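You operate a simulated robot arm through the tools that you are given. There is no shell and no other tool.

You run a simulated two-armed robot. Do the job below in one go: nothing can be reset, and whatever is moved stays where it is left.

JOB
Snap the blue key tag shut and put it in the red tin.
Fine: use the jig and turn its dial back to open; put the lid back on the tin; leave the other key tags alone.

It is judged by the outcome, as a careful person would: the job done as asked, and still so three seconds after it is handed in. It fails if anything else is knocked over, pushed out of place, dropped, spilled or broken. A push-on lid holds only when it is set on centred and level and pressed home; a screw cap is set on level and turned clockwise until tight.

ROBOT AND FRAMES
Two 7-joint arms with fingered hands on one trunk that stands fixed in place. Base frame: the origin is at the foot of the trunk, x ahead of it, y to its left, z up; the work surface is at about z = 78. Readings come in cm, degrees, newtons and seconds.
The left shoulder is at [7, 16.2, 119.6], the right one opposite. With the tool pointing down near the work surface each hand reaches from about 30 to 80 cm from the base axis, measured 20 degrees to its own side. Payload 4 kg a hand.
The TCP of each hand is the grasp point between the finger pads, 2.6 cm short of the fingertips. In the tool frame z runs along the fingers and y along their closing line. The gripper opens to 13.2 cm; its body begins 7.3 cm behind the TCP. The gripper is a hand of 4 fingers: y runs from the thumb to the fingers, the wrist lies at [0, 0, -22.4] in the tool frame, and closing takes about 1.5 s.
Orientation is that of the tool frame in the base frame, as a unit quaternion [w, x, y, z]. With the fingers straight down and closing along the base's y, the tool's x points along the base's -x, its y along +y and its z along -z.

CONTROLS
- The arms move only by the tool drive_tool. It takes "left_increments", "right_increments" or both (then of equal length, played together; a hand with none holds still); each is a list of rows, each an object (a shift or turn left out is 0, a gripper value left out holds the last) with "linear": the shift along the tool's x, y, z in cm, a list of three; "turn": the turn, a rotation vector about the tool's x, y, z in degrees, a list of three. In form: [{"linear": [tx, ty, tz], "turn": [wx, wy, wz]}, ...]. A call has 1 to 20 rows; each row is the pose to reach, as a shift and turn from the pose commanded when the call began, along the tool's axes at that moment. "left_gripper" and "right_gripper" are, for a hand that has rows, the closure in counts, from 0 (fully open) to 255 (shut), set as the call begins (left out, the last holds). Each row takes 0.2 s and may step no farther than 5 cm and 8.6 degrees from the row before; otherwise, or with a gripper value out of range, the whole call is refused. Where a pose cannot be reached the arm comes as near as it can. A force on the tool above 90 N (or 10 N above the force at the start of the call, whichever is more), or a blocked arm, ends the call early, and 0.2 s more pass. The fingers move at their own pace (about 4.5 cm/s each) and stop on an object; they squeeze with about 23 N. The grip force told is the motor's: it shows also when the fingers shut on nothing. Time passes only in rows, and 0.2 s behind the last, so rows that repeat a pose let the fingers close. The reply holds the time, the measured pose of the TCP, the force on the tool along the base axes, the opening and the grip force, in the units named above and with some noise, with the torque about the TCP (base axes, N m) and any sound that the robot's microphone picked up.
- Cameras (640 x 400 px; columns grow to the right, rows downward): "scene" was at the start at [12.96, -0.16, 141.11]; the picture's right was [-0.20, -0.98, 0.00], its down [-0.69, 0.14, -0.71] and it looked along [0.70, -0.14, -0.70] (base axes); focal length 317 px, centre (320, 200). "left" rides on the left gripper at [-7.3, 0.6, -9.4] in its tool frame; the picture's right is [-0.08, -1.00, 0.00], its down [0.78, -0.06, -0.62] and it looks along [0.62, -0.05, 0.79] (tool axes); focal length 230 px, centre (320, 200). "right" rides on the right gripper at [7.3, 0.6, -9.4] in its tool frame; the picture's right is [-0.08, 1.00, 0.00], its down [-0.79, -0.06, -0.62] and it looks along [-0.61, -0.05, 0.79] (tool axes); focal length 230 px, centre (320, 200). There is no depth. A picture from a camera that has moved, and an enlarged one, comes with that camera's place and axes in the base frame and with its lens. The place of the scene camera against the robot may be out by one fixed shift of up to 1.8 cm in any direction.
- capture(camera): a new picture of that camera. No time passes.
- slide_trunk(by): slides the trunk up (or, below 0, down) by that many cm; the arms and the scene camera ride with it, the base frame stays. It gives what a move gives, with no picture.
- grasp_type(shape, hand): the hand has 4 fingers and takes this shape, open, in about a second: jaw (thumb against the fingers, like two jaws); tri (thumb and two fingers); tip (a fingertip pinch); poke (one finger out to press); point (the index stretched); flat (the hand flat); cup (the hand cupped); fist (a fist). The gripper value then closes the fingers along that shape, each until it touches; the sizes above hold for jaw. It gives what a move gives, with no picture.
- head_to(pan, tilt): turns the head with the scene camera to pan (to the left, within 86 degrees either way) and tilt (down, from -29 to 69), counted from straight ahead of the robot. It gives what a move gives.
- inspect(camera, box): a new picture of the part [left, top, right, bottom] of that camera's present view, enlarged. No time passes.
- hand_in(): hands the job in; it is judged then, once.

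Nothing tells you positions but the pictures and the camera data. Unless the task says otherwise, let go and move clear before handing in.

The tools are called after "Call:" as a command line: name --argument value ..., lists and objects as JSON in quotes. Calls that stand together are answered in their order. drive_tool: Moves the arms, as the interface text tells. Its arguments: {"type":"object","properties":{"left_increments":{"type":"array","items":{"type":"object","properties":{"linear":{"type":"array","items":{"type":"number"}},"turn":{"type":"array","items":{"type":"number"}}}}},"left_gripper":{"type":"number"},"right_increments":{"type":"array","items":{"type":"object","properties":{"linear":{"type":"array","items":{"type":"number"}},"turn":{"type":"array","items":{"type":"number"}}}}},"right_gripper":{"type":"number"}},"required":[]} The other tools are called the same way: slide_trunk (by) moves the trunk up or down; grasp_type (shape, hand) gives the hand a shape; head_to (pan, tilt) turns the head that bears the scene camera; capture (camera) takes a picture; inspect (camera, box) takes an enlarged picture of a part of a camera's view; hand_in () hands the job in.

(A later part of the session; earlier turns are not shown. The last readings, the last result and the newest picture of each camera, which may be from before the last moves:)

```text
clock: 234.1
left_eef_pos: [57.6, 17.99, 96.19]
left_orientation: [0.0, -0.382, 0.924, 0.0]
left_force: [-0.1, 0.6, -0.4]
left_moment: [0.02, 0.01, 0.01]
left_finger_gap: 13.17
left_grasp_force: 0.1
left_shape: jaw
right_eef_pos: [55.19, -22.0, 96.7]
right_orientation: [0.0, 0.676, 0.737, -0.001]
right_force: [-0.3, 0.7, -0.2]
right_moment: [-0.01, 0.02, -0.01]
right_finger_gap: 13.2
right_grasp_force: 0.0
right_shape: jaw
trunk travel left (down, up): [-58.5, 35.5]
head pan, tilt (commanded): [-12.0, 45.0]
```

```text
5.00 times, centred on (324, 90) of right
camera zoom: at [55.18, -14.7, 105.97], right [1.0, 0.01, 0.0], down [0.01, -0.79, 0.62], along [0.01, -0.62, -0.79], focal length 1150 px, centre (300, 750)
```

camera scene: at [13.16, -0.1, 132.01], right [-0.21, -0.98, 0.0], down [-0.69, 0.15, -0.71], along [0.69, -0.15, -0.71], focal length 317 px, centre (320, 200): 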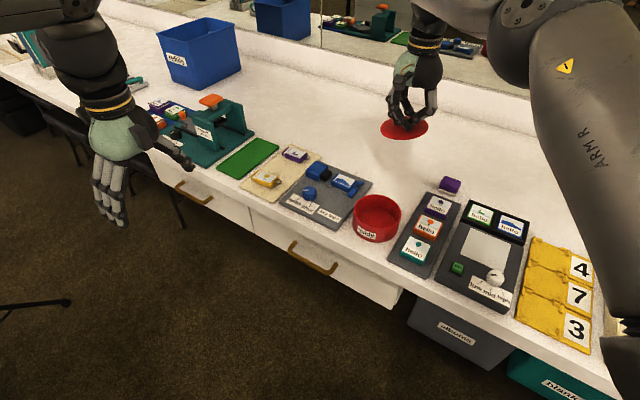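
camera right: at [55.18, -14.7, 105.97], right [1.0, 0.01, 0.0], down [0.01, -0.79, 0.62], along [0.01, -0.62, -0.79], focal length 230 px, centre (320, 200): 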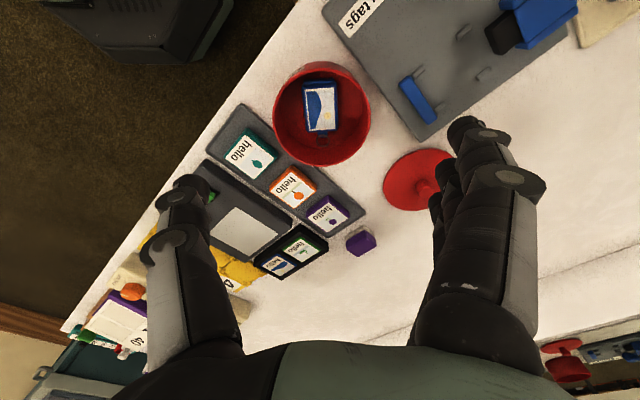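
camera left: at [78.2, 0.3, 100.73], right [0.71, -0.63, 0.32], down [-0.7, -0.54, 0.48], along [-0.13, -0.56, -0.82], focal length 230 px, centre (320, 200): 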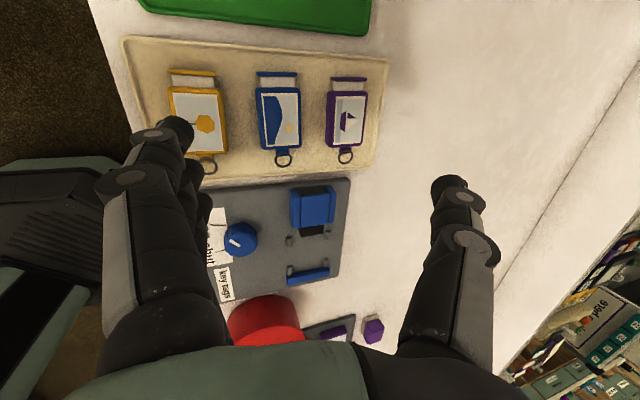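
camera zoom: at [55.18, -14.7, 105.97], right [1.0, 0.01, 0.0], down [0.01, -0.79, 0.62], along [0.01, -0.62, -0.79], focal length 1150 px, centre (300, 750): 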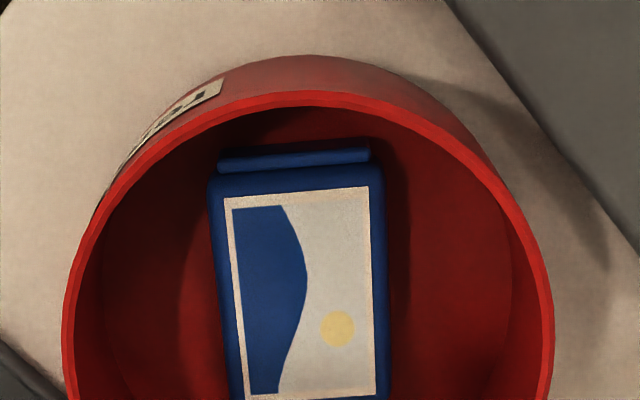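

The tin's rim centre is at (55.36,-22.95), z≈82.8, unchanged. Now I'll go back over the lid on the bench.

Call:
drive_tool --right_increments '[{"linear": [-2.5, 2.5, 0], "turn": [0, 0, -8]}, {"linear": [-5, 5.1, 0], "turn": [0, 0, -16]}, {"linear": [-7.5, 7.7, 0.5], "turn": [0, 0, -24]}, {"linear": [-10, 10.2, 1.5], "turn": [0, 0, -32]}, {"linear": [-12.4, 12.7, 3], "turn": [0, 0, -40]}]' --right_gripper 155

Call:
capture --camera "right"

Call:
inspect --camera "right" --box '[240, 40, 432, 160]'

```text
clock: 235.3
left_eef_pos: [57.83, 17.94, 96.04]
left_orientation: [-0.001, -0.383, 0.924, 0.001]
left_force: [0.5, -0.4, 0.4]
left_moment: [0.02, 0.04, -0.01]
left_finger_gap: 13.2
left_grasp_force: 0.0
left_shape: jaw
right_eef_pos: [69.16, -33.1, 93.54]
right_orientation: [0.0, 0.383, 0.924, -0.002]
right_force: [-0.4, 1.0, 0.2]
right_moment: [0.02, 0.0, 0.02]
right_finger_gap: 5.23
right_grasp_force: 0.0
right_shape: jaw
trunk travel left (down, up): [-58.5, 35.5]
head pan, tilt (commanded): [-12.0, 45.0]
```

```text
taken
camera right: at [64.54, -27.48, 102.94], right [0.76, 0.65, 0.0], down [0.51, -0.6, 0.62], along [0.4, -0.47, -0.79], focal length 230 px, centre (320, 200)
```

right: 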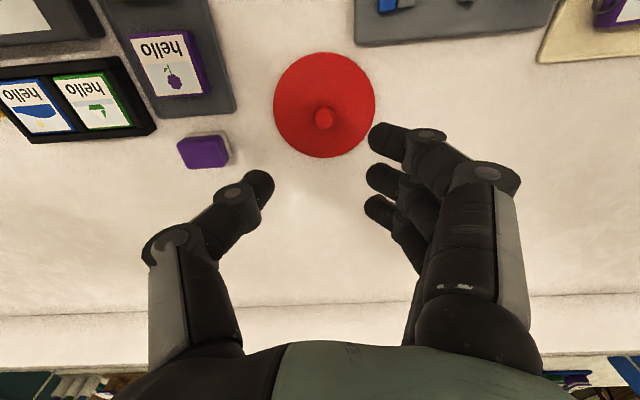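

```text
3.33 times, centred on (336, 100) of right
camera zoom: at [64.54, -27.48, 102.94], right [0.76, 0.65, 0.0], down [0.51, -0.6, 0.62], along [0.4, -0.47, -0.79], focal length 767 px, centre (267, 533)
```

zoom: 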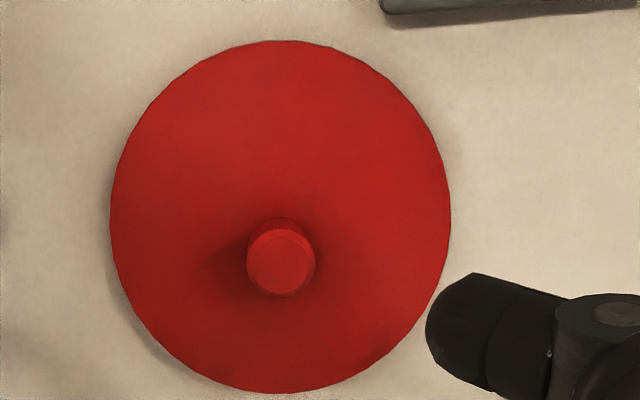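

The lid is at (69.6,-32.78). In the earlier grip the knob sat about 0.75 cm toward the fingers, so I'll come down at the same TCP as when I released it, so that closing won't shift the lid.

Call:
drive_tool --right_increments '[{"linear": [-0.07, -0.23, 4]}, {"linear": [-0.07, -0.23, 8]}, {"linear": [-0.07, -0.23, 11.4]}]'

Call:
inspect --camera "right" --box '[220, 100, 412, 220]'

```text
clock: 236.1
left_eef_pos: [57.69, 17.84, 96.2]
left_orientation: [0.0, -0.382, 0.924, 0.0]
left_force: [0.1, -0.6, -0.2]
left_moment: [0.02, 0.01, 0.01]
left_finger_gap: 13.17
left_grasp_force: 0.0
left_shape: jaw
right_eef_pos: [68.96, -33.55, 82.26]
right_orientation: [-0.001, 0.384, 0.923, 0.0]
right_force: [0.2, -0.6, -0.1]
right_moment: [0.0, 0.01, 0.02]
right_finger_gap: 5.24
right_grasp_force: 0.1
right_shape: jaw
trunk travel left (down, up): [-58.5, 35.5]
head pan, tilt (commanded): [-12.0, 45.0]
```

```text
3.33 times, centred on (316, 160) of right
camera zoom: at [64.28, -27.91, 91.53], right [0.76, 0.65, 0.0], down [0.51, -0.6, 0.62], along [0.4, -0.47, -0.79], focal length 767 px, centre (333, 333)
```

zoom: 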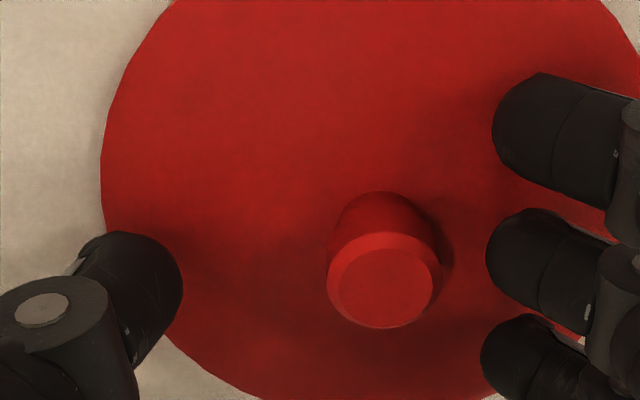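

Call:
drive_tool --right_increments '[{"linear": [0.2, 0, 0.15]}, {"linear": [0.2, 0, 0.25]}]'

Call:
drive_tool --right_increments '[{"linear": [0, 0, 0]}, {"linear": [0, 0, 0]}, {"linear": [0, 0, 0]}, {"linear": [0, 0, 0]}, {"linear": [0, 0, 0]}, {"linear": [0, 0, 0]}, {"linear": [0, 0, 0]}]' --right_gripper 255

Call:
drive_tool --right_increments '[{"linear": [0, 0, -1]}, {"linear": [0, 0, -4]}, {"linear": [0, 0, -8]}, {"linear": [0, 0, -12]}]'

Call:
capture --camera "right"

Call:
inspect --camera "scene" --box '[350, 80, 470, 170]'

```text
clock: 236.7
left_eef_pos: [57.62, 17.97, 96.18]
left_orientation: [0.0, -0.383, 0.924, 0.0]
left_force: [0.1, -0.1, 0.3]
left_moment: [0.02, -0.01, 0.02]
left_finger_gap: 13.19
left_grasp_force: 0.0
left_shape: jaw
right_eef_pos: [68.82, -33.29, 81.99]
right_orientation: [0.0, 0.384, 0.923, 0.0]
right_force: [-0.6, -0.8, -0.5]
right_moment: [-0.06, 0.01, 0.01]
right_finger_gap: 5.26
right_grasp_force: 0.0
right_shape: jaw
trunk travel left (down, up): [-58.5, 35.5]
head pan, tilt (commanded): [-12.0, 45.0]
```

```text
clock: 238.3
left_eef_pos: [57.72, 17.8, 96.18]
left_orientation: [0.0, -0.383, 0.924, 0.0]
left_force: [-0.4, -0.8, -0.3]
left_moment: [-0.02, 0.01, 0.0]
left_finger_gap: 13.2
left_grasp_force: 0.0
left_shape: jaw
right_eef_pos: [68.75, -33.28, 81.99]
right_orientation: [0.001, 0.384, 0.923, 0.001]
right_force: [0.2, -1.0, 3.4]
right_moment: [0.07, -0.11, -0.02]
right_finger_gap: 0.17
right_grasp_force: 22.6
right_shape: jaw
trunk travel left (down, up): [-58.5, 35.5]
head pan, tilt (commanded): [-12.0, 45.0]
```

```text
clock: 239.3
left_eef_pos: [57.73, 17.94, 96.25]
left_orientation: [0.001, -0.383, 0.924, 0.0]
left_force: [-0.3, -0.2, 0.0]
left_moment: [-0.03, 0.01, 0.01]
left_finger_gap: 13.18
left_grasp_force: 0.1
left_shape: jaw
right_eef_pos: [68.65, -33.43, 94.09]
right_orientation: [0.0, 0.383, 0.924, -0.001]
right_force: [0.3, -0.7, -0.6]
right_moment: [0.0, -0.04, 0.0]
right_finger_gap: 0.12
right_grasp_force: 23.0
right_shape: jaw
trunk travel left (down, up): [-58.5, 35.5]
head pan, tilt (commanded): [-12.0, 45.0]
```

```text
taken
camera right: at [63.88, -27.77, 103.41], right [0.76, 0.65, 0.0], down [0.51, -0.6, 0.62], along [0.4, -0.47, -0.79], focal length 230 px, centre (320, 200)
```

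right: 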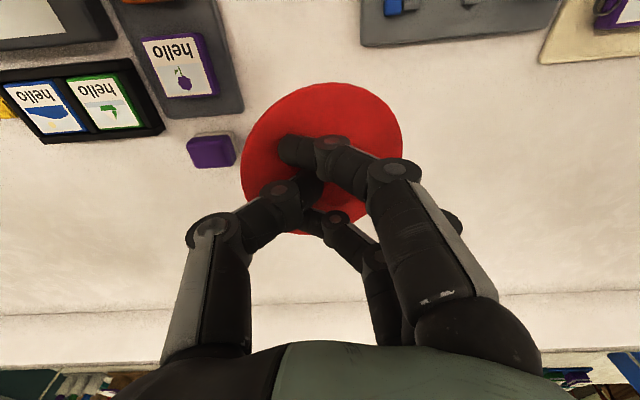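

```text
4.44 times, centred on (410, 125) of scene
camera zoom: at [12.84, -0.1, 132.03], right [-0.21, -0.98, 0.0], down [-0.69, 0.15, -0.71], along [0.69, -0.15, -0.71], focal length 1411 px, centre (-80, 533)
```

zoom: 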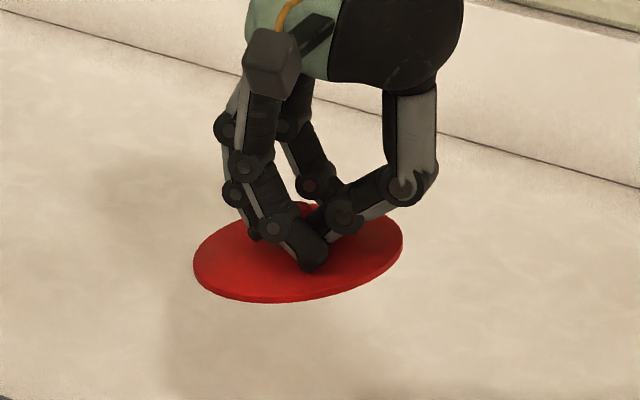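

The lid is up, but it looks tilted a few degrees in the grip. I'll measure that tilt so I can set it on level.

Call:
inspect --camera "right" --box '[224, 70, 416, 240]'

Call:
inspect --camera "scene" --box '[380, 120, 450, 160]'

```text
2.35 times, centred on (320, 155) of right
camera zoom: at [63.88, -27.77, 103.41], right [0.76, 0.65, 0.0], down [0.51, -0.6, 0.62], along [0.4, -0.47, -0.79], focal length 541 px, centre (320, 306)
```

zoom: 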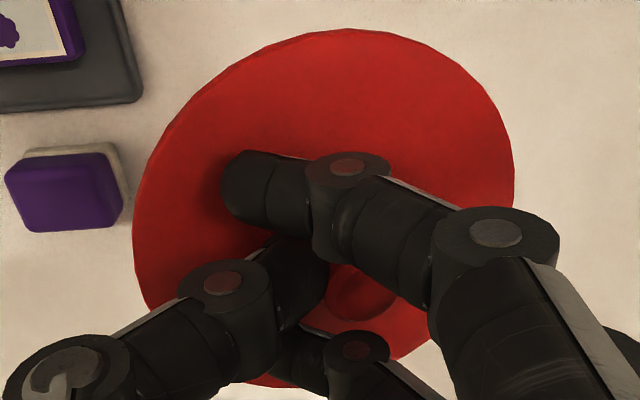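

```text
9.14 times, centred on (415, 140) of scene
camera zoom: at [12.84, -0.1, 132.03], right [-0.21, -0.98, 0.0], down [-0.69, 0.15, -0.71], along [0.69, -0.15, -0.71], focal length 2902 px, centre (-549, 749)
```

zoom: 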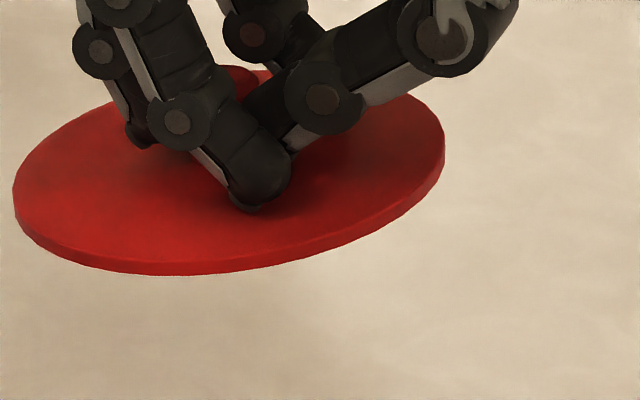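

The lid is tilted about 4.7°, low toward the fingers. I'll counter-tilt the hand by that much and check again.

Call:
drive_tool --right_increments '[{"turn": [-2.1, 1, 0]}, {"turn": [-4.25, 2, 0]}, {"turn": [-4.25, 2, 0]}]'

Call:
inspect --camera "scene" --box '[380, 120, 450, 160]'

Call:
inspect --camera "right" --box '[224, 70, 416, 240]'

```text
clock: 240.1
left_eef_pos: [57.73, 18.0, 96.22]
left_orientation: [0.0, -0.383, 0.924, 0.0]
left_force: [-0.7, -0.9, -0.6]
left_moment: [0.03, -0.02, -0.02]
left_finger_gap: 13.18
left_grasp_force: 0.1
left_shape: jaw
right_eef_pos: [68.82, -33.38, 93.98]
right_orientation: [-0.001, 0.383, 0.923, 0.041]
right_force: [0.3, 0.0, -0.6]
right_moment: [-0.01, 0.01, 0.0]
right_finger_gap: 0.1
right_grasp_force: 23.3
right_shape: jaw
trunk travel left (down, up): [-58.5, 35.5]
head pan, tilt (commanded): [-12.0, 45.0]
```

```text
9.14 times, centred on (415, 140) of scene
camera zoom: at [12.94, -0.17, 132.03], right [-0.21, -0.98, 0.0], down [-0.69, 0.15, -0.71], along [0.69, -0.15, -0.71], focal length 2902 px, centre (-549, 749)
```

zoom: 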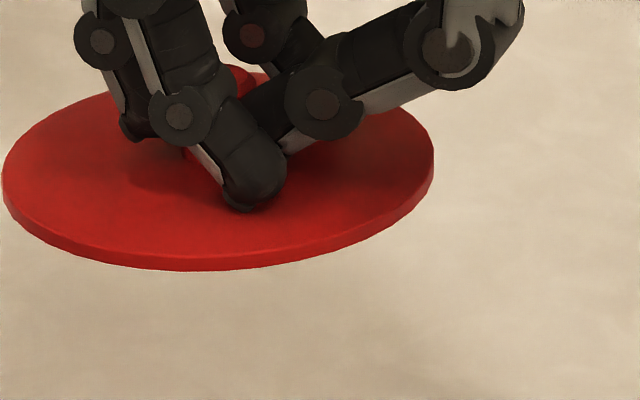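

```text
2.35 times, centred on (320, 155) of right
camera zoom: at [63.76, -28.6, 103.55], right [0.76, 0.65, 0.07], down [0.49, -0.65, 0.58], along [0.42, -0.41, -0.81], focal length 541 px, centre (320, 306)
```

zoom: 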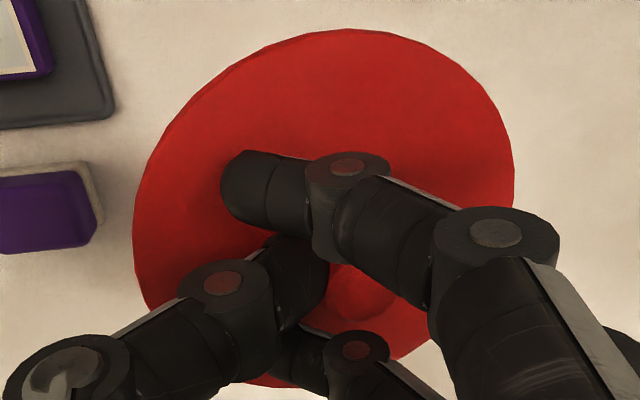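

Allowing for perspective properly, the real tilt is nearer 15°, low on the finger side. I'll apply the rest of the correction and compare with what a level disc should look like.

Call:
drive_tool --right_increments '[{"turn": [-5, -1, 0]}, {"turn": [-10, -2, 0]}, {"turn": [-10, -2, 0]}]'

Call:
inspect --camera "scene" --box '[380, 115, 450, 155]'

Call:
capture --camera "scene"

```text
clock: 240.9
left_eef_pos: [57.77, 18.01, 96.22]
left_orientation: [0.0, -0.383, 0.924, 0.0]
left_force: [0.9, 0.8, -0.8]
left_moment: [0.0, 0.03, 0.0]
left_finger_gap: 13.21
left_grasp_force: 0.1
left_shape: jaw
right_eef_pos: [68.89, -33.36, 93.97]
right_orientation: [0.048, 0.382, 0.916, 0.115]
right_force: [-0.7, 0.3, -0.6]
right_moment: [-0.02, 0.01, 0.0]
right_finger_gap: 0.12
right_grasp_force: 23.0
right_shape: jaw
trunk travel left (down, up): [-58.5, 35.5]
head pan, tilt (commanded): [-12.0, 45.0]
```

```text
9.14 times, centred on (415, 135) of scene
camera zoom: at [12.95, -0.11, 132.03], right [-0.21, -0.98, 0.0], down [-0.69, 0.15, -0.71], along [0.69, -0.15, -0.71], focal length 2902 px, centre (-549, 794)
```

zoom: 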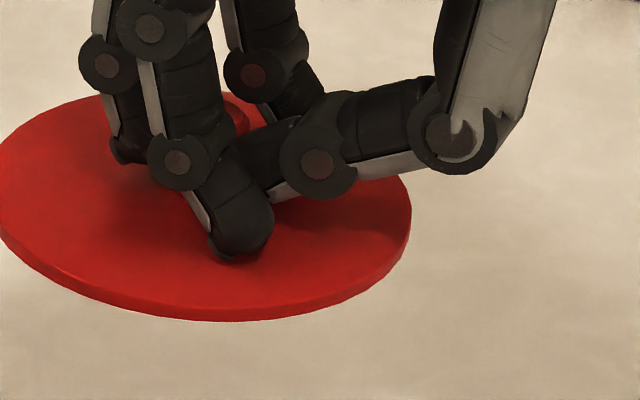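

```text
taken
camera scene: at [12.95, -0.11, 132.03], right [-0.21, -0.98, 0.0], down [-0.69, 0.15, -0.71], along [0.69, -0.15, -0.71], focal length 317 px, centre (320, 200)
```

scene: 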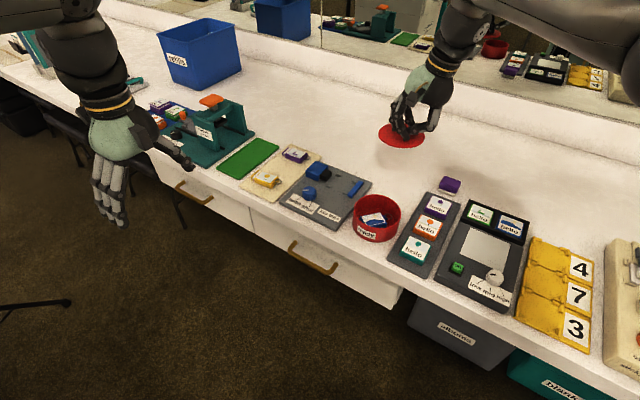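

The scene view suggests the lid is now within about 2° of level. I'll trim that out and carry the lid above the tin.

Call:
drive_tool --right_increments '[{"linear": [0, 0, 0], "turn": [-2, 0.55, 0]}, {"linear": [3.5, -0.9, 0.4], "turn": [-2, 0.55, 0]}, {"linear": [7, -1.7, 0.8], "turn": [-2, 0.55, 0]}, {"linear": [10.5, -2.6, 1.2], "turn": [-2, 0.55, 0]}, {"linear": [14, -3.5, 1.6], "turn": [-2, 0.55, 0]}, {"linear": [17.46, -4.33, 2], "turn": [-2, 0.55, 0]}]'

Call:
capture --camera "scene"

Call:
inspect --camera "scene" --box '[325, 155, 435, 255]'

Call:
capture --camera "right"

```text
clock: 242.3
left_eef_pos: [57.72, 17.85, 96.17]
left_orientation: [-0.001, -0.383, 0.924, 0.0]
left_force: [-0.7, 0.5, -0.1]
left_moment: [0.01, 0.02, 0.02]
left_finger_gap: 13.2
left_grasp_force: 0.1
left_shape: jaw
right_eef_pos: [53.97, -23.64, 90.84]
right_orientation: [0.05, 0.381, 0.913, 0.133]
right_force: [0.0, -0.2, -0.3]
right_moment: [-0.02, 0.02, 0.01]
right_finger_gap: 0.12
right_grasp_force: 23.0
right_shape: jaw
trunk travel left (down, up): [-58.5, 35.5]
head pan, tilt (commanded): [-12.0, 45.0]
```

```text
taken
camera scene: at [12.86, -0.19, 132.04], right [-0.21, -0.98, 0.0], down [-0.69, 0.15, -0.71], along [0.69, -0.15, -0.71], focal length 317 px, centre (320, 200)
```

scene: 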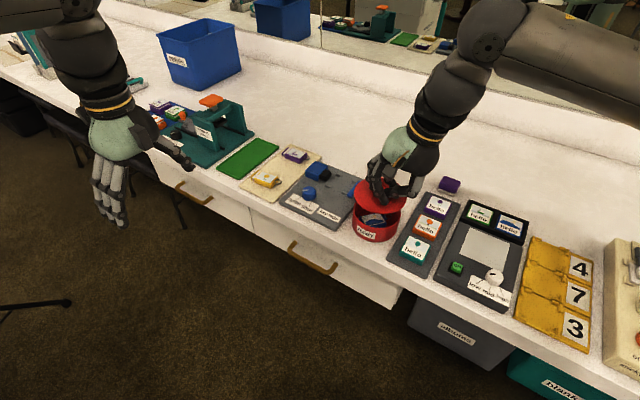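

```text
4.00 times, centred on (380, 205) of scene
camera zoom: at [12.86, -0.19, 132.04], right [-0.21, -0.98, 0.0], down [-0.69, 0.15, -0.71], along [0.69, -0.15, -0.71], focal length 1270 px, centre (80, 180)
```

zoom: 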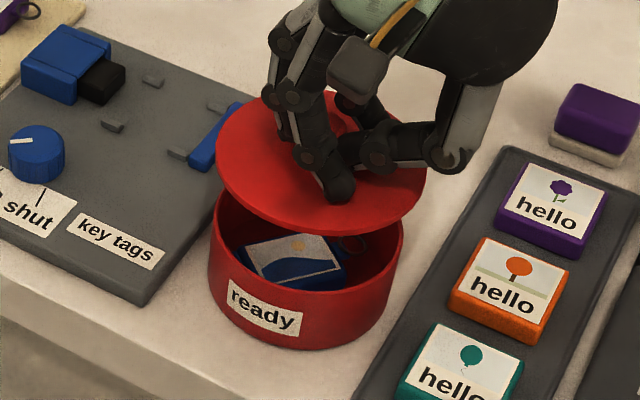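

```text
taken
camera right: at [47.38, -19.91, 99.96], right [0.74, 0.62, 0.28], down [0.39, -0.72, 0.57], along [0.55, -0.31, -0.77], focal length 230 px, centre (320, 200)
```

right: 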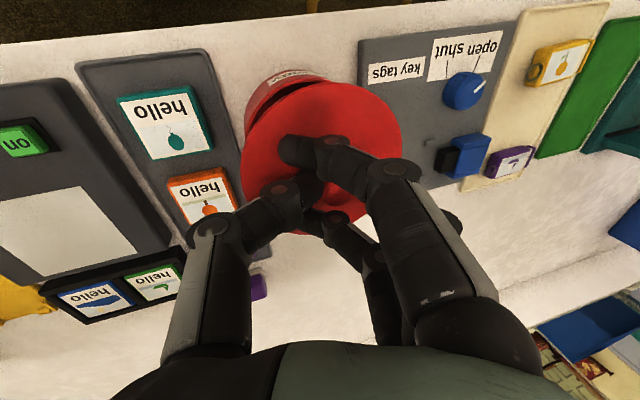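

Call:
inspect --camera "scene" --box '[372, 175, 436, 215]'

Call:
inspect --camera "scene" --box '[370, 165, 442, 225]'

```text
10.00 times, centred on (404, 195) of scene
camera zoom: at [12.86, -0.19, 132.04], right [-0.21, -0.98, 0.0], down [-0.69, 0.15, -0.71], along [0.69, -0.15, -0.71], focal length 3174 px, centre (-520, 250)
```

zoom: 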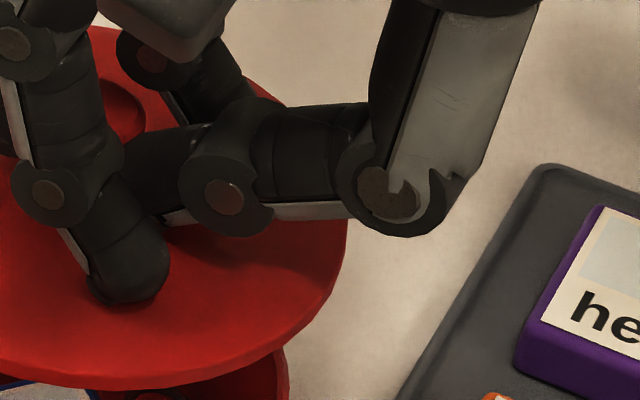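

```text
6.67 times, centred on (406, 195) of scene
camera zoom: at [12.86, -0.19, 132.04], right [-0.21, -0.98, 0.0], down [-0.69, 0.15, -0.71], along [0.69, -0.15, -0.71], focal length 2116 px, centre (-253, 233)
```

zoom: 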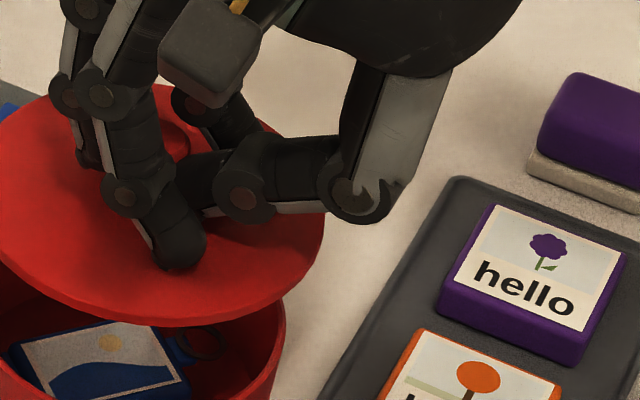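

Call:
inspect --camera "scene" --box '[344, 165, 440, 225]'

```text
6.67 times, centred on (392, 195) of scene
camera zoom: at [12.86, -0.19, 132.04], right [-0.21, -0.98, 0.0], down [-0.69, 0.15, -0.71], along [0.69, -0.15, -0.71], focal length 2116 px, centre (-160, 233)
```

zoom: 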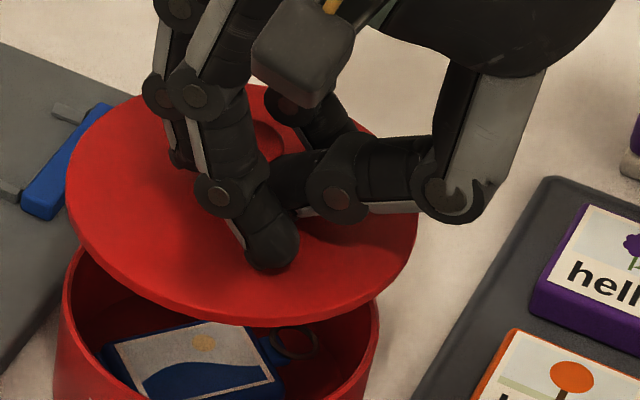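

The lid is level to about a degree and centred over the rim within 2–3 mm. I'll lower it toward the rim.

Call:
drive_tool --right_increments '[{"linear": [0, -0.5, 1.7]}, {"linear": [0, -0.98, 3.35]}]'

Call:
inspect --camera "scene" --box '[336, 175, 432, 235]'

Call:
capture --camera "right"

```text
clock: 242.9
left_eef_pos: [57.65, 17.89, 96.24]
left_orientation: [0.0, -0.383, 0.924, 0.0]
left_force: [-0.3, 0.3, 0.7]
left_moment: [0.0, 0.02, -0.03]
left_finger_gap: 13.17
left_grasp_force: 0.1
left_shape: jaw
right_eef_pos: [54.03, -23.63, 87.37]
right_orientation: [0.05, 0.381, 0.914, 0.133]
right_force: [0.0, 0.2, 0.1]
right_moment: [0.0, 0.02, 0.0]
right_finger_gap: 0.09
right_grasp_force: 23.1
right_shape: jaw
trunk travel left (down, up): [-58.5, 35.5]
head pan, tilt (commanded): [-12.0, 45.0]
```

```text
6.67 times, centred on (384, 205) of scene
camera zoom: at [12.95, -0.23, 132.03], right [-0.21, -0.98, 0.0], down [-0.69, 0.15, -0.71], along [0.69, -0.15, -0.71], focal length 2116 px, centre (-107, 167)
```

zoom: 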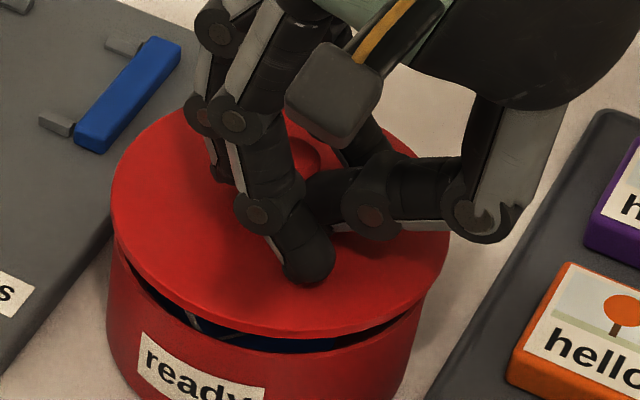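

```text
taken
camera right: at [47.46, -19.95, 96.47], right [0.74, 0.62, 0.28], down [0.39, -0.72, 0.57], along [0.55, -0.31, -0.77], focal length 230 px, centre (320, 200)
```

right: 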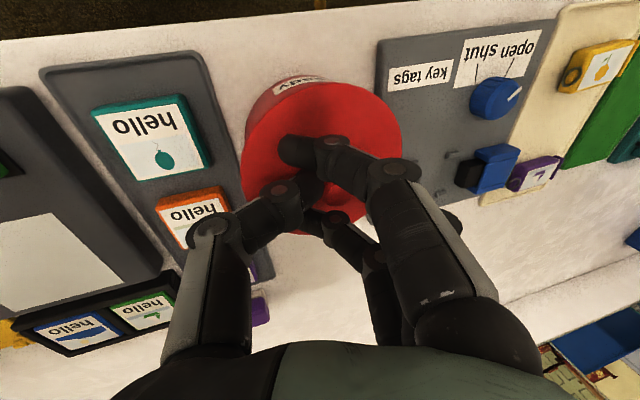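

Call:
drive_tool --right_increments '[{"linear": [0, -0.11, 0.38]}]'

Call:
drive_tool --right_increments '[{"linear": [0, -0.08, 0.29]}]'

Call:
drive_tool --right_increments '[{"linear": [0, -0.06, 0.19]}]'

Call:
inspect --camera "scene" --box '[336, 175, 432, 235]'

```text
clock: 243.3
left_eef_pos: [57.79, 17.94, 96.12]
left_orientation: [0.001, -0.383, 0.924, 0.0]
left_force: [-0.3, -0.2, 0.3]
left_moment: [0.02, 0.03, 0.0]
left_finger_gap: 13.18
left_grasp_force: 0.1
left_shape: jaw
right_eef_pos: [54.02, -23.56, 86.89]
right_orientation: [0.05, 0.381, 0.914, 0.133]
right_force: [-0.1, 0.5, -0.1]
right_moment: [0.0, 0.01, 0.0]
right_finger_gap: 0.11
right_grasp_force: 23.2
right_shape: jaw
trunk travel left (down, up): [-58.5, 35.5]
head pan, tilt (commanded): [-12.0, 45.0]
```

```text
clock: 243.7
left_eef_pos: [57.75, 17.85, 96.19]
left_orientation: [-0.001, -0.382, 0.924, 0.0]
left_force: [-0.5, -0.1, -0.1]
left_moment: [0.0, -0.01, 0.01]
left_finger_gap: 13.19
left_grasp_force: 0.0
left_shape: jaw
right_eef_pos: [54.01, -23.56, 86.65]
right_orientation: [0.05, 0.381, 0.913, 0.133]
right_force: [-0.9, 0.1, 0.7]
right_moment: [-0.03, 0.0, 0.01]
right_finger_gap: 0.1
right_grasp_force: 23.3
right_shape: jaw
trunk travel left (down, up): [-58.5, 35.5]
head pan, tilt (commanded): [-12.0, 45.0]
```

```text
clock: 244.1
left_eef_pos: [57.74, 17.85, 96.25]
left_orientation: [-0.001, -0.383, 0.924, 0.0]
left_force: [0.1, 0.5, -0.5]
left_moment: [-0.01, 0.0, -0.01]
left_finger_gap: 13.19
left_grasp_force: 0.1
left_shape: jaw
right_eef_pos: [53.97, -23.58, 86.55]
right_orientation: [0.05, 0.381, 0.914, 0.132]
right_force: [-0.1, -0.4, 0.2]
right_moment: [-0.02, -0.03, -0.01]
right_finger_gap: 0.13
right_grasp_force: 22.8
right_shape: jaw
trunk travel left (down, up): [-58.5, 35.5]
head pan, tilt (commanded): [-12.0, 45.0]
```

```text
6.67 times, centred on (384, 205) of scene
camera zoom: at [12.91, -0.21, 132.03], right [-0.21, -0.98, 0.0], down [-0.69, 0.15, -0.71], along [0.69, -0.15, -0.71], focal length 2116 px, centre (-107, 167)
```

zoom: 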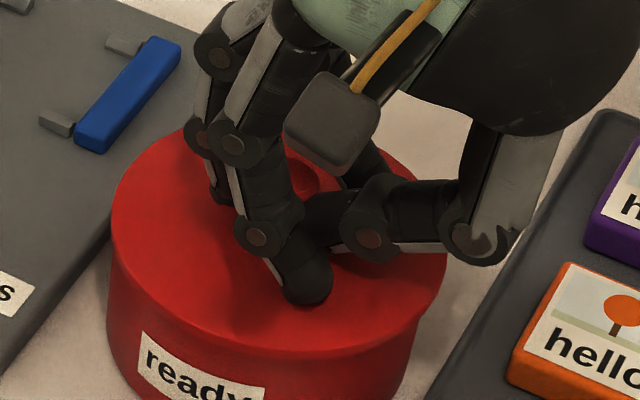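

The lid is on top of the rim with no contact force yet, and about 1.4 mm off to one side. I'll nudge it over and continue down in small steps.

Call:
drive_tool --right_increments '[{"linear": [0.09, 0.08, 0.02]}, {"linear": [0.09, 0.04, 0.17]}]'

Call:
drive_tool --right_increments '[{"linear": [0, -0.06, 0.19]}]'

Call:
drive_tool --right_increments '[{"linear": [0, -0.06, 0.19]}]'

Call:
drive_tool --right_increments '[{"linear": [0, -0.06, 0.19]}]'

```text
clock: 244.7
left_eef_pos: [57.77, 17.93, 96.3]
left_orientation: [0.0, -0.383, 0.924, 0.001]
left_force: [0.7, -0.3, -0.1]
left_moment: [-0.03, 0.01, 0.03]
left_finger_gap: 13.18
left_grasp_force: 0.0
left_shape: jaw
right_eef_pos: [53.81, -23.56, 86.42]
right_orientation: [0.05, 0.381, 0.914, 0.133]
right_force: [-0.2, 0.2, -1.2]
right_moment: [0.01, 0.03, 0.01]
right_finger_gap: 0.08
right_grasp_force: 23.1
right_shape: jaw
trunk travel left (down, up): [-58.5, 35.5]
head pan, tilt (commanded): [-12.0, 45.0]
```

```text
clock: 245.1
left_eef_pos: [57.75, 17.89, 96.2]
left_orientation: [0.0, -0.383, 0.924, 0.0]
left_force: [-0.1, 0.7, 0.3]
left_moment: [0.0, -0.01, 0.03]
left_finger_gap: 13.18
left_grasp_force: 0.1
left_shape: jaw
right_eef_pos: [53.93, -23.45, 86.21]
right_orientation: [0.05, 0.381, 0.914, 0.132]
right_force: [0.0, -0.5, -0.7]
right_moment: [-0.01, 0.02, -0.03]
right_finger_gap: 0.1
right_grasp_force: 22.6
right_shape: jaw
trunk travel left (down, up): [-58.5, 35.5]
head pan, tilt (commanded): [-12.0, 45.0]
```

```text
clock: 245.5
left_eef_pos: [57.78, 17.99, 96.26]
left_orientation: [0.0, -0.383, 0.924, 0.001]
left_force: [0.1, 1.3, 0.2]
left_moment: [-0.01, 0.02, 0.01]
left_finger_gap: 13.2
left_grasp_force: 0.0
left_shape: jaw
right_eef_pos: [54.02, -23.52, 85.92]
right_orientation: [0.051, 0.38, 0.914, 0.133]
right_force: [1.1, 0.0, 2.2]
right_moment: [0.03, -0.07, -0.02]
right_finger_gap: 0.13
right_grasp_force: 22.9
right_shape: jaw
trunk travel left (down, up): [-58.5, 35.5]
head pan, tilt (commanded): [-12.0, 45.0]
```

```text
clock: 245.9
left_eef_pos: [57.77, 17.91, 96.26]
left_orientation: [0.0, -0.382, 0.924, 0.0]
left_force: [-0.9, 0.6, 0.7]
left_moment: [-0.01, 0.01, 0.02]
left_finger_gap: 13.21
left_grasp_force: 0.0
left_shape: jaw
right_eef_pos: [53.9, -23.49, 85.88]
right_orientation: [0.051, 0.381, 0.913, 0.133]
right_force: [0.8, -0.9, 5.6]
right_moment: [0.04, -0.11, -0.03]
right_finger_gap: 0.14
right_grasp_force: 23.5
right_shape: jaw
trunk travel left (down, up): [-58.5, 35.5]
head pan, tilt (commanded): [-12.0, 45.0]
```

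Contact at 5.6 N, and the force is centred on the tin, so the lid is resting evenly on the rim. I'll check the view.

Call:
inspect --camera "scene" --box '[336, 175, 432, 235]'

Call:
inspect --camera "right" --box '[224, 60, 416, 240]'

```text
6.67 times, centred on (384, 205) of scene
camera zoom: at [12.86, -0.21, 132.05], right [-0.21, -0.98, 0.0], down [-0.69, 0.15, -0.71], along [0.69, -0.15, -0.71], focal length 2116 px, centre (-107, 167)
```

zoom: 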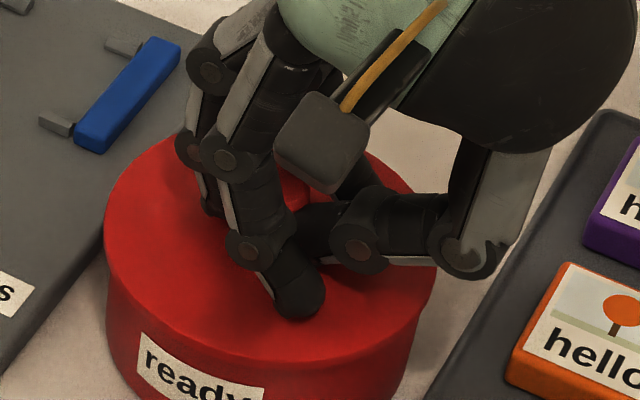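

```text
2.22 times, centred on (320, 150) of right
camera zoom: at [47.34, -19.84, 95.03], right [0.74, 0.62, 0.28], down [0.39, -0.72, 0.57], along [0.55, -0.31, -0.77], focal length 511 px, centre (320, 311)
```

zoom: 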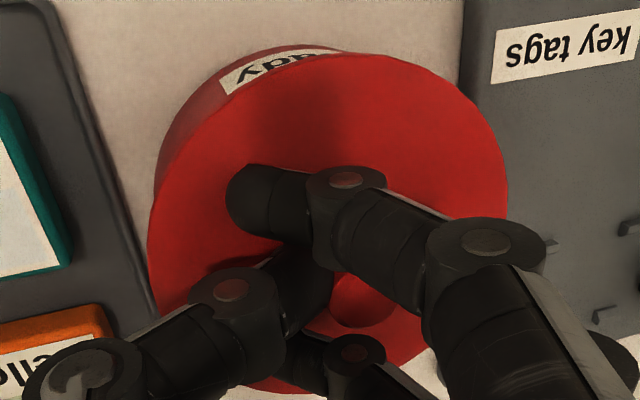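

The lid sits flush and centred. I'll press down gently while still holding the knob and listen for the snap.

Call:
drive_tool --right_increments '[{"linear": [0, -0.06, 0.2]}, {"linear": [0, -0.12, 0.4]}, {"linear": [0, -0.17, 0.6]}]'

Call:
inspect --camera "scene" --box '[336, 175, 432, 235]'

```text
clock: 246.7
left_eef_pos: [57.48, 18.03, 96.51]
left_orientation: [0.001, -0.383, 0.924, 0.0]
left_force: [-0.7, -0.1, 0.1]
left_moment: [0.01, -0.02, -0.05]
left_finger_gap: 13.16
left_grasp_force: 0.2
left_shape: jaw
right_eef_pos: [53.87, -23.62, 85.74]
right_orientation: [0.054, 0.382, 0.913, 0.136]
right_force: [6.0, -8.4, 38.9]
right_moment: [-0.19, -0.19, 0.04]
right_finger_gap: 0.19
right_grasp_force: 23.2
right_shape: jaw
trunk travel left (down, up): [-58.5, 35.5]
head pan, tilt (commanded): [-12.0, 45.0]
heard: snap
```

```text
6.67 times, centred on (384, 205) of scene
camera zoom: at [12.58, -0.16, 132.12], right [-0.21, -0.98, 0.0], down [-0.69, 0.15, -0.71], along [0.69, -0.15, -0.71], focal length 2116 px, centre (-107, 167)
```

zoom: 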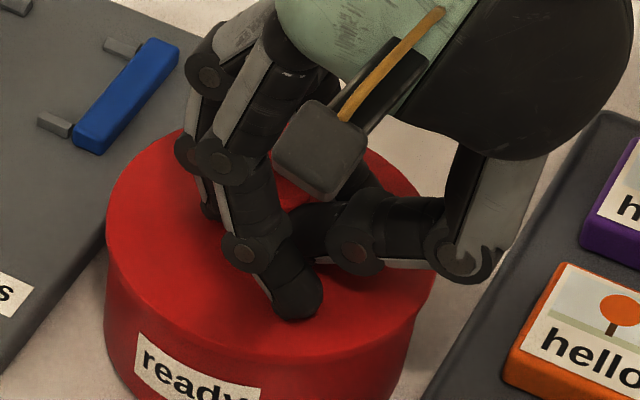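

"Snap" — the lid is pressed home. I'll ease off the pressure and open the hand slowly.

Call:
drive_tool --right_increments '[{"linear": [0, 0.08, -0.25]}, {"linear": [0, 0.14, -0.48]}]'

Call:
drive_tool --right_increments '[{"linear": [0, 0, 0]}, {"linear": [0, 0, 0]}, {"linear": [0, 0, 0]}]' --right_gripper 215

Call:
drive_tool --right_increments '[{"linear": [0, 0, 0]}, {"linear": [0, 0, 0]}, {"linear": [0, 0, 0]}, {"linear": [0, 0, 0]}, {"linear": [0, 0, 0]}]' --right_gripper 145

Call:
inspect --camera "scene" --box '[336, 175, 432, 235]'

```text
clock: 247.3
left_eef_pos: [57.64, 17.96, 96.26]
left_orientation: [0.0, -0.384, 0.923, 0.0]
left_force: [-0.7, -0.1, -0.1]
left_moment: [0.0, 0.01, 0.02]
left_finger_gap: 13.18
left_grasp_force: 0.1
left_shape: jaw
right_eef_pos: [53.8, -23.51, 85.75]
right_orientation: [0.051, 0.381, 0.914, 0.132]
right_force: [9.9, -4.6, 18.6]
right_moment: [-0.21, -0.28, 0.07]
right_finger_gap: 0.18
right_grasp_force: 22.9
right_shape: jaw
trunk travel left (down, up): [-58.5, 35.5]
head pan, tilt (commanded): [-12.0, 45.0]
```

```text
clock: 248.1
left_eef_pos: [57.64, 17.83, 96.27]
left_orientation: [-0.001, -0.384, 0.924, 0.0]
left_force: [0.2, 0.8, -0.1]
left_moment: [-0.01, 0.0, 0.01]
left_finger_gap: 13.19
left_grasp_force: 0.2
left_shape: jaw
right_eef_pos: [53.78, -23.38, 85.79]
right_orientation: [0.05, 0.38, 0.914, 0.133]
right_force: [5.7, -1.5, 11.9]
right_moment: [-0.13, -0.12, 0.06]
right_finger_gap: 1.9
right_grasp_force: 0.0
right_shape: jaw
trunk travel left (down, up): [-58.5, 35.5]
head pan, tilt (commanded): [-12.0, 45.0]
```

```text
clock: 249.3
left_eef_pos: [57.71, 18.17, 96.25]
left_orientation: [0.0, -0.383, 0.924, -0.001]
left_force: [-0.7, -0.3, -0.2]
left_moment: [0.01, 0.01, 0.02]
left_finger_gap: 13.2
left_grasp_force: 0.0
left_shape: jaw
right_eef_pos: [53.78, -23.38, 85.96]
right_orientation: [0.051, 0.381, 0.914, 0.132]
right_force: [3.1, 7.6, 18.1]
right_moment: [0.05, -0.01, 0.0]
right_finger_gap: 4.47
right_grasp_force: 0.1
right_shape: jaw
trunk travel left (down, up): [-58.5, 35.5]
head pan, tilt (commanded): [-12.0, 45.0]
```

```text
6.67 times, centred on (384, 205) of scene
camera zoom: at [12.77, 0.01, 132.05], right [-0.21, -0.98, 0.0], down [-0.69, 0.15, -0.71], along [0.69, -0.15, -0.71], focal length 2116 px, centre (-107, 167)
```

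zoom: 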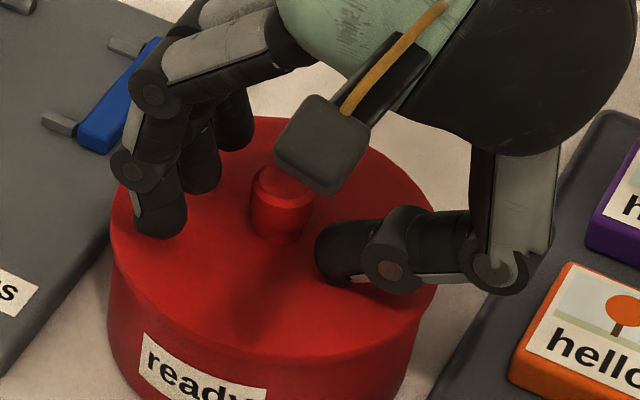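

Released. The thumb is resting on the lid, so I'll lift the hand straight up and clear.

Call:
drive_tool --right_increments '[{"linear": [0, 0.14, -0.48]}, {"linear": [0, 0.56, -1.9]}, {"linear": [0, 1.7, -5.7]}, {"linear": [0, 2.8, -9.6]}]'

Call:
inspect --camera "scene" --box '[320, 150, 448, 250]'

Call:
capture --camera "right"

```text
clock: 250.3
left_eef_pos: [57.57, 17.93, 96.22]
left_orientation: [0.0, -0.382, 0.924, 0.0]
left_force: [-0.3, 0.7, 0.2]
left_moment: [0.02, 0.0, 0.02]
left_finger_gap: 13.17
left_grasp_force: 0.0
left_shape: jaw
right_eef_pos: [53.81, -23.31, 95.71]
right_orientation: [0.05, 0.382, 0.913, 0.132]
right_force: [-0.8, 0.2, -0.1]
right_moment: [-0.03, -0.02, 0.0]
right_finger_gap: 5.62
right_grasp_force: 0.0
right_shape: jaw
trunk travel left (down, up): [-58.5, 35.5]
head pan, tilt (commanded): [-12.0, 45.0]
```

```text
4.00 times, centred on (384, 200) of scene
camera zoom: at [12.82, -0.14, 132.03], right [-0.21, -0.98, 0.0], down [-0.69, 0.15, -0.71], along [0.69, -0.15, -0.71], focal length 1270 px, centre (64, 200)
```

zoom: 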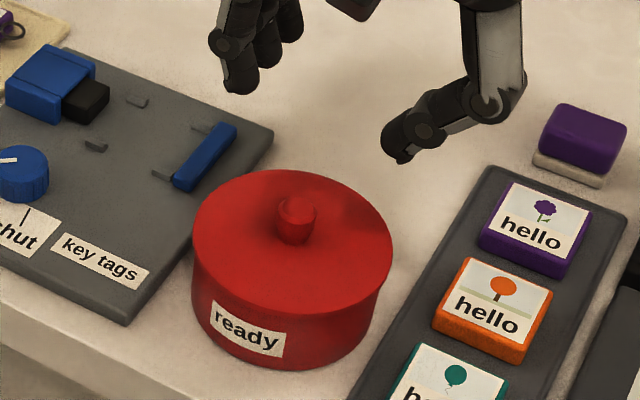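

```text
taken
camera right: at [47.26, -19.64, 104.93], right [0.74, 0.62, 0.28], down [0.39, -0.72, 0.57], along [0.55, -0.31, -0.78], focal length 230 px, centre (320, 200)
```

right: 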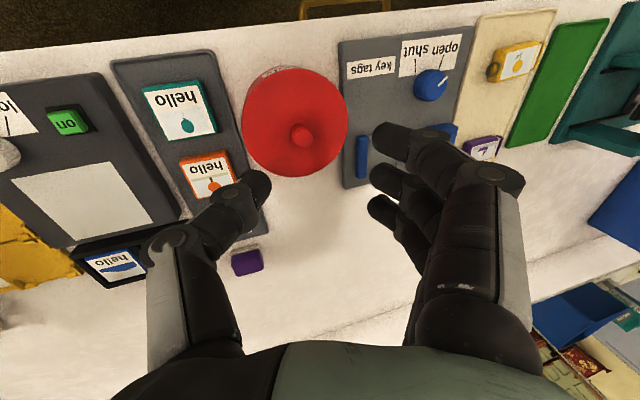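

The lid is on. I'll inspect closely that it's level and fully seated.

Call:
inspect --camera "scene" --box '[352, 180, 432, 240]'

Call:
inspect --camera "right" --box '[220, 50, 380, 190]'

Call:
capture --camera "scene"

```text
6.67 times, centred on (392, 210) of scene
camera zoom: at [12.82, -0.14, 132.03], right [-0.21, -0.98, 0.0], down [-0.69, 0.15, -0.71], along [0.69, -0.15, -0.71], focal length 2116 px, centre (-160, 133)
```

zoom: 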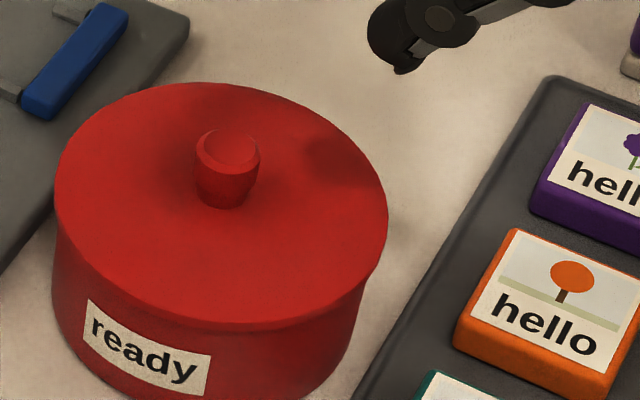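

```text
2.86 times, centred on (300, 120) of right
camera zoom: at [47.26, -19.64, 104.93], right [0.74, 0.62, 0.28], down [0.39, -0.72, 0.57], along [0.55, -0.31, -0.78], focal length 657 px, centre (377, 429)
```

zoom: 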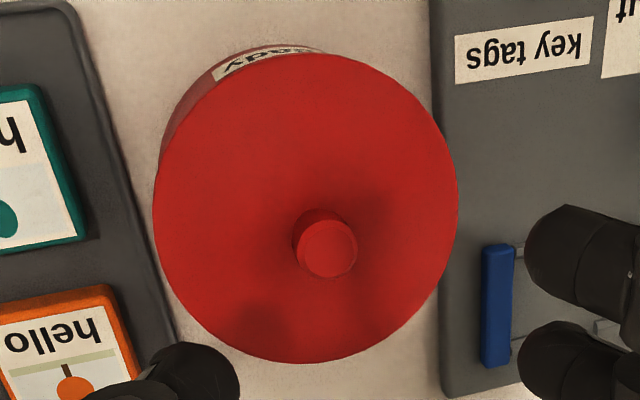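

```text
taken
camera scene: at [12.82, -0.14, 132.03], right [-0.21, -0.98, 0.0], down [-0.69, 0.15, -0.71], along [0.69, -0.15, -0.71], focal length 317 px, centre (320, 200)
```

scene: 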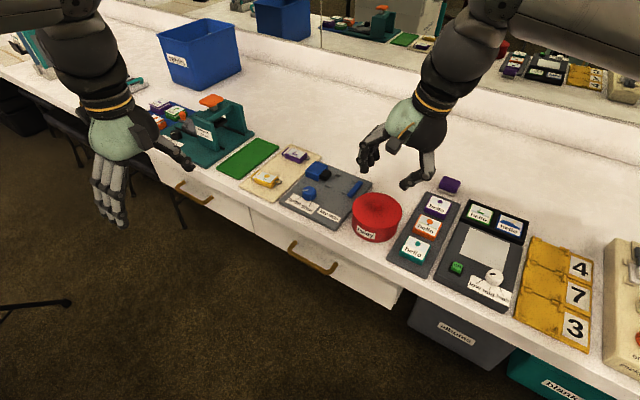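

Everything looks right. I'll check the yellow tag's position against the earlier view, and look over the rest of the bench.

Call:
inspect --camera "scene" --box '[240, 130, 368, 210]'

Call:
inspect --camera "scene" --box '[120, 80, 280, 200]'

```text
5.00 times, centred on (304, 170) of scene
camera zoom: at [12.82, -0.14, 132.03], right [-0.21, -0.98, 0.0], down [-0.69, 0.15, -0.71], along [0.69, -0.15, -0.71], focal length 1587 px, centre (400, 350)
```

zoom: 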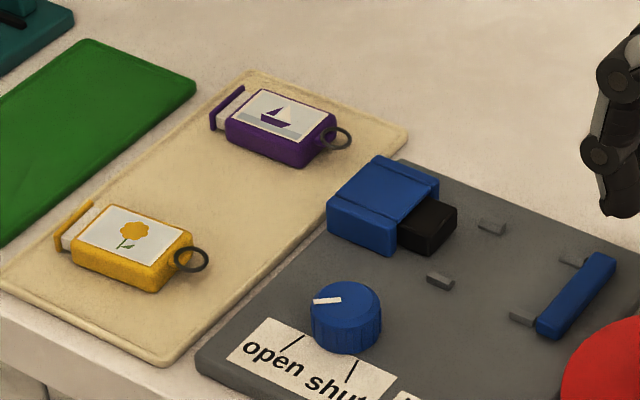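

```text
3.33 times, centred on (200, 140) of scene
camera zoom: at [12.82, -0.14, 132.03], right [-0.21, -0.98, 0.0], down [-0.69, 0.15, -0.71], along [0.69, -0.15, -0.71], focal length 1058 px, centre (720, 400)
```

zoom: 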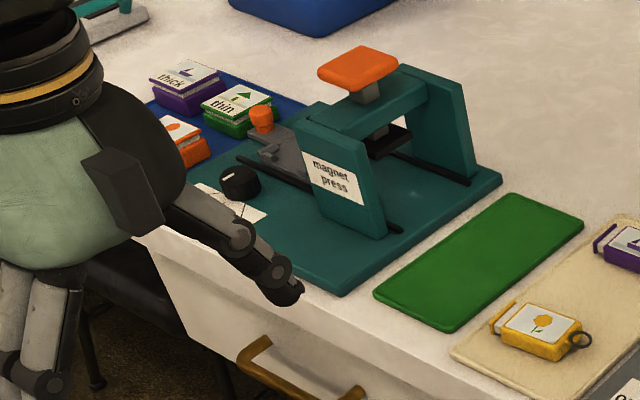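

The yellow tag looks slightly turned compared with before. I'll move the right hand away from the tin and use its camera to measure the shift accurately.

Call:
drive_tool --right_increments '[{"linear": [0, 0.8, -3], "turn": [3, 0, 0]}, {"linear": [0.2, 4, -3.5], "turn": [6, 0, 0]}, {"linear": [0.4, 8.2, -2], "turn": [9, 0, 0]}, {"linear": [0.6, 12.3, 0], "turn": [12, 0, 0]}, {"linear": [0.8, 16.4, 1.8], "turn": [14, -0.3, 0]}, {"linear": [1, 20.5, 3.6], "turn": [16.2, -0.5, 0]}]'

Call:
capture --camera "right"

Call:
inspect --camera "right" --box '[360, 30, 552, 150]'

```text
clock: 251.7
left_eef_pos: [57.93, 18.35, 95.97]
left_orientation: [-0.002, -0.383, 0.924, -0.001]
left_force: [-0.7, 0.8, -0.1]
left_moment: [-0.04, 0.01, 0.0]
left_finger_gap: 13.18
left_grasp_force: 0.0
left_shape: jaw
right_eef_pos: [68.2, -8.01, 97.86]
right_orientation: [0.0, 0.384, 0.923, 0.0]
right_force: [0.5, 0.1, 0.0]
right_moment: [-0.02, 0.01, 0.04]
right_finger_gap: 5.66
right_grasp_force: 0.1
right_shape: jaw
trunk travel left (down, up): [-58.5, 35.5]
head pan, tilt (commanded): [-12.0, 45.0]
```

```text
taken
camera right: at [63.46, -2.37, 107.21], right [0.76, 0.65, 0.0], down [0.51, -0.6, 0.62], along [0.4, -0.47, -0.79], focal length 230 px, centre (320, 200)
```

right: 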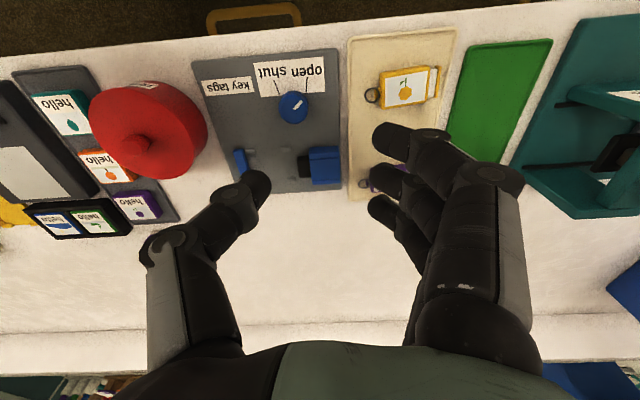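

```text
3.33 times, centred on (456, 90) of right
camera zoom: at [63.46, -2.37, 107.21], right [0.76, 0.65, 0.0], down [0.51, -0.6, 0.62], along [0.4, -0.47, -0.79], focal length 767 px, centre (-133, 567)
```

zoom: 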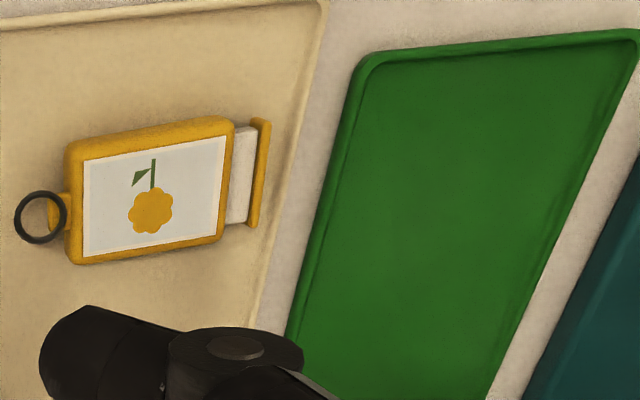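

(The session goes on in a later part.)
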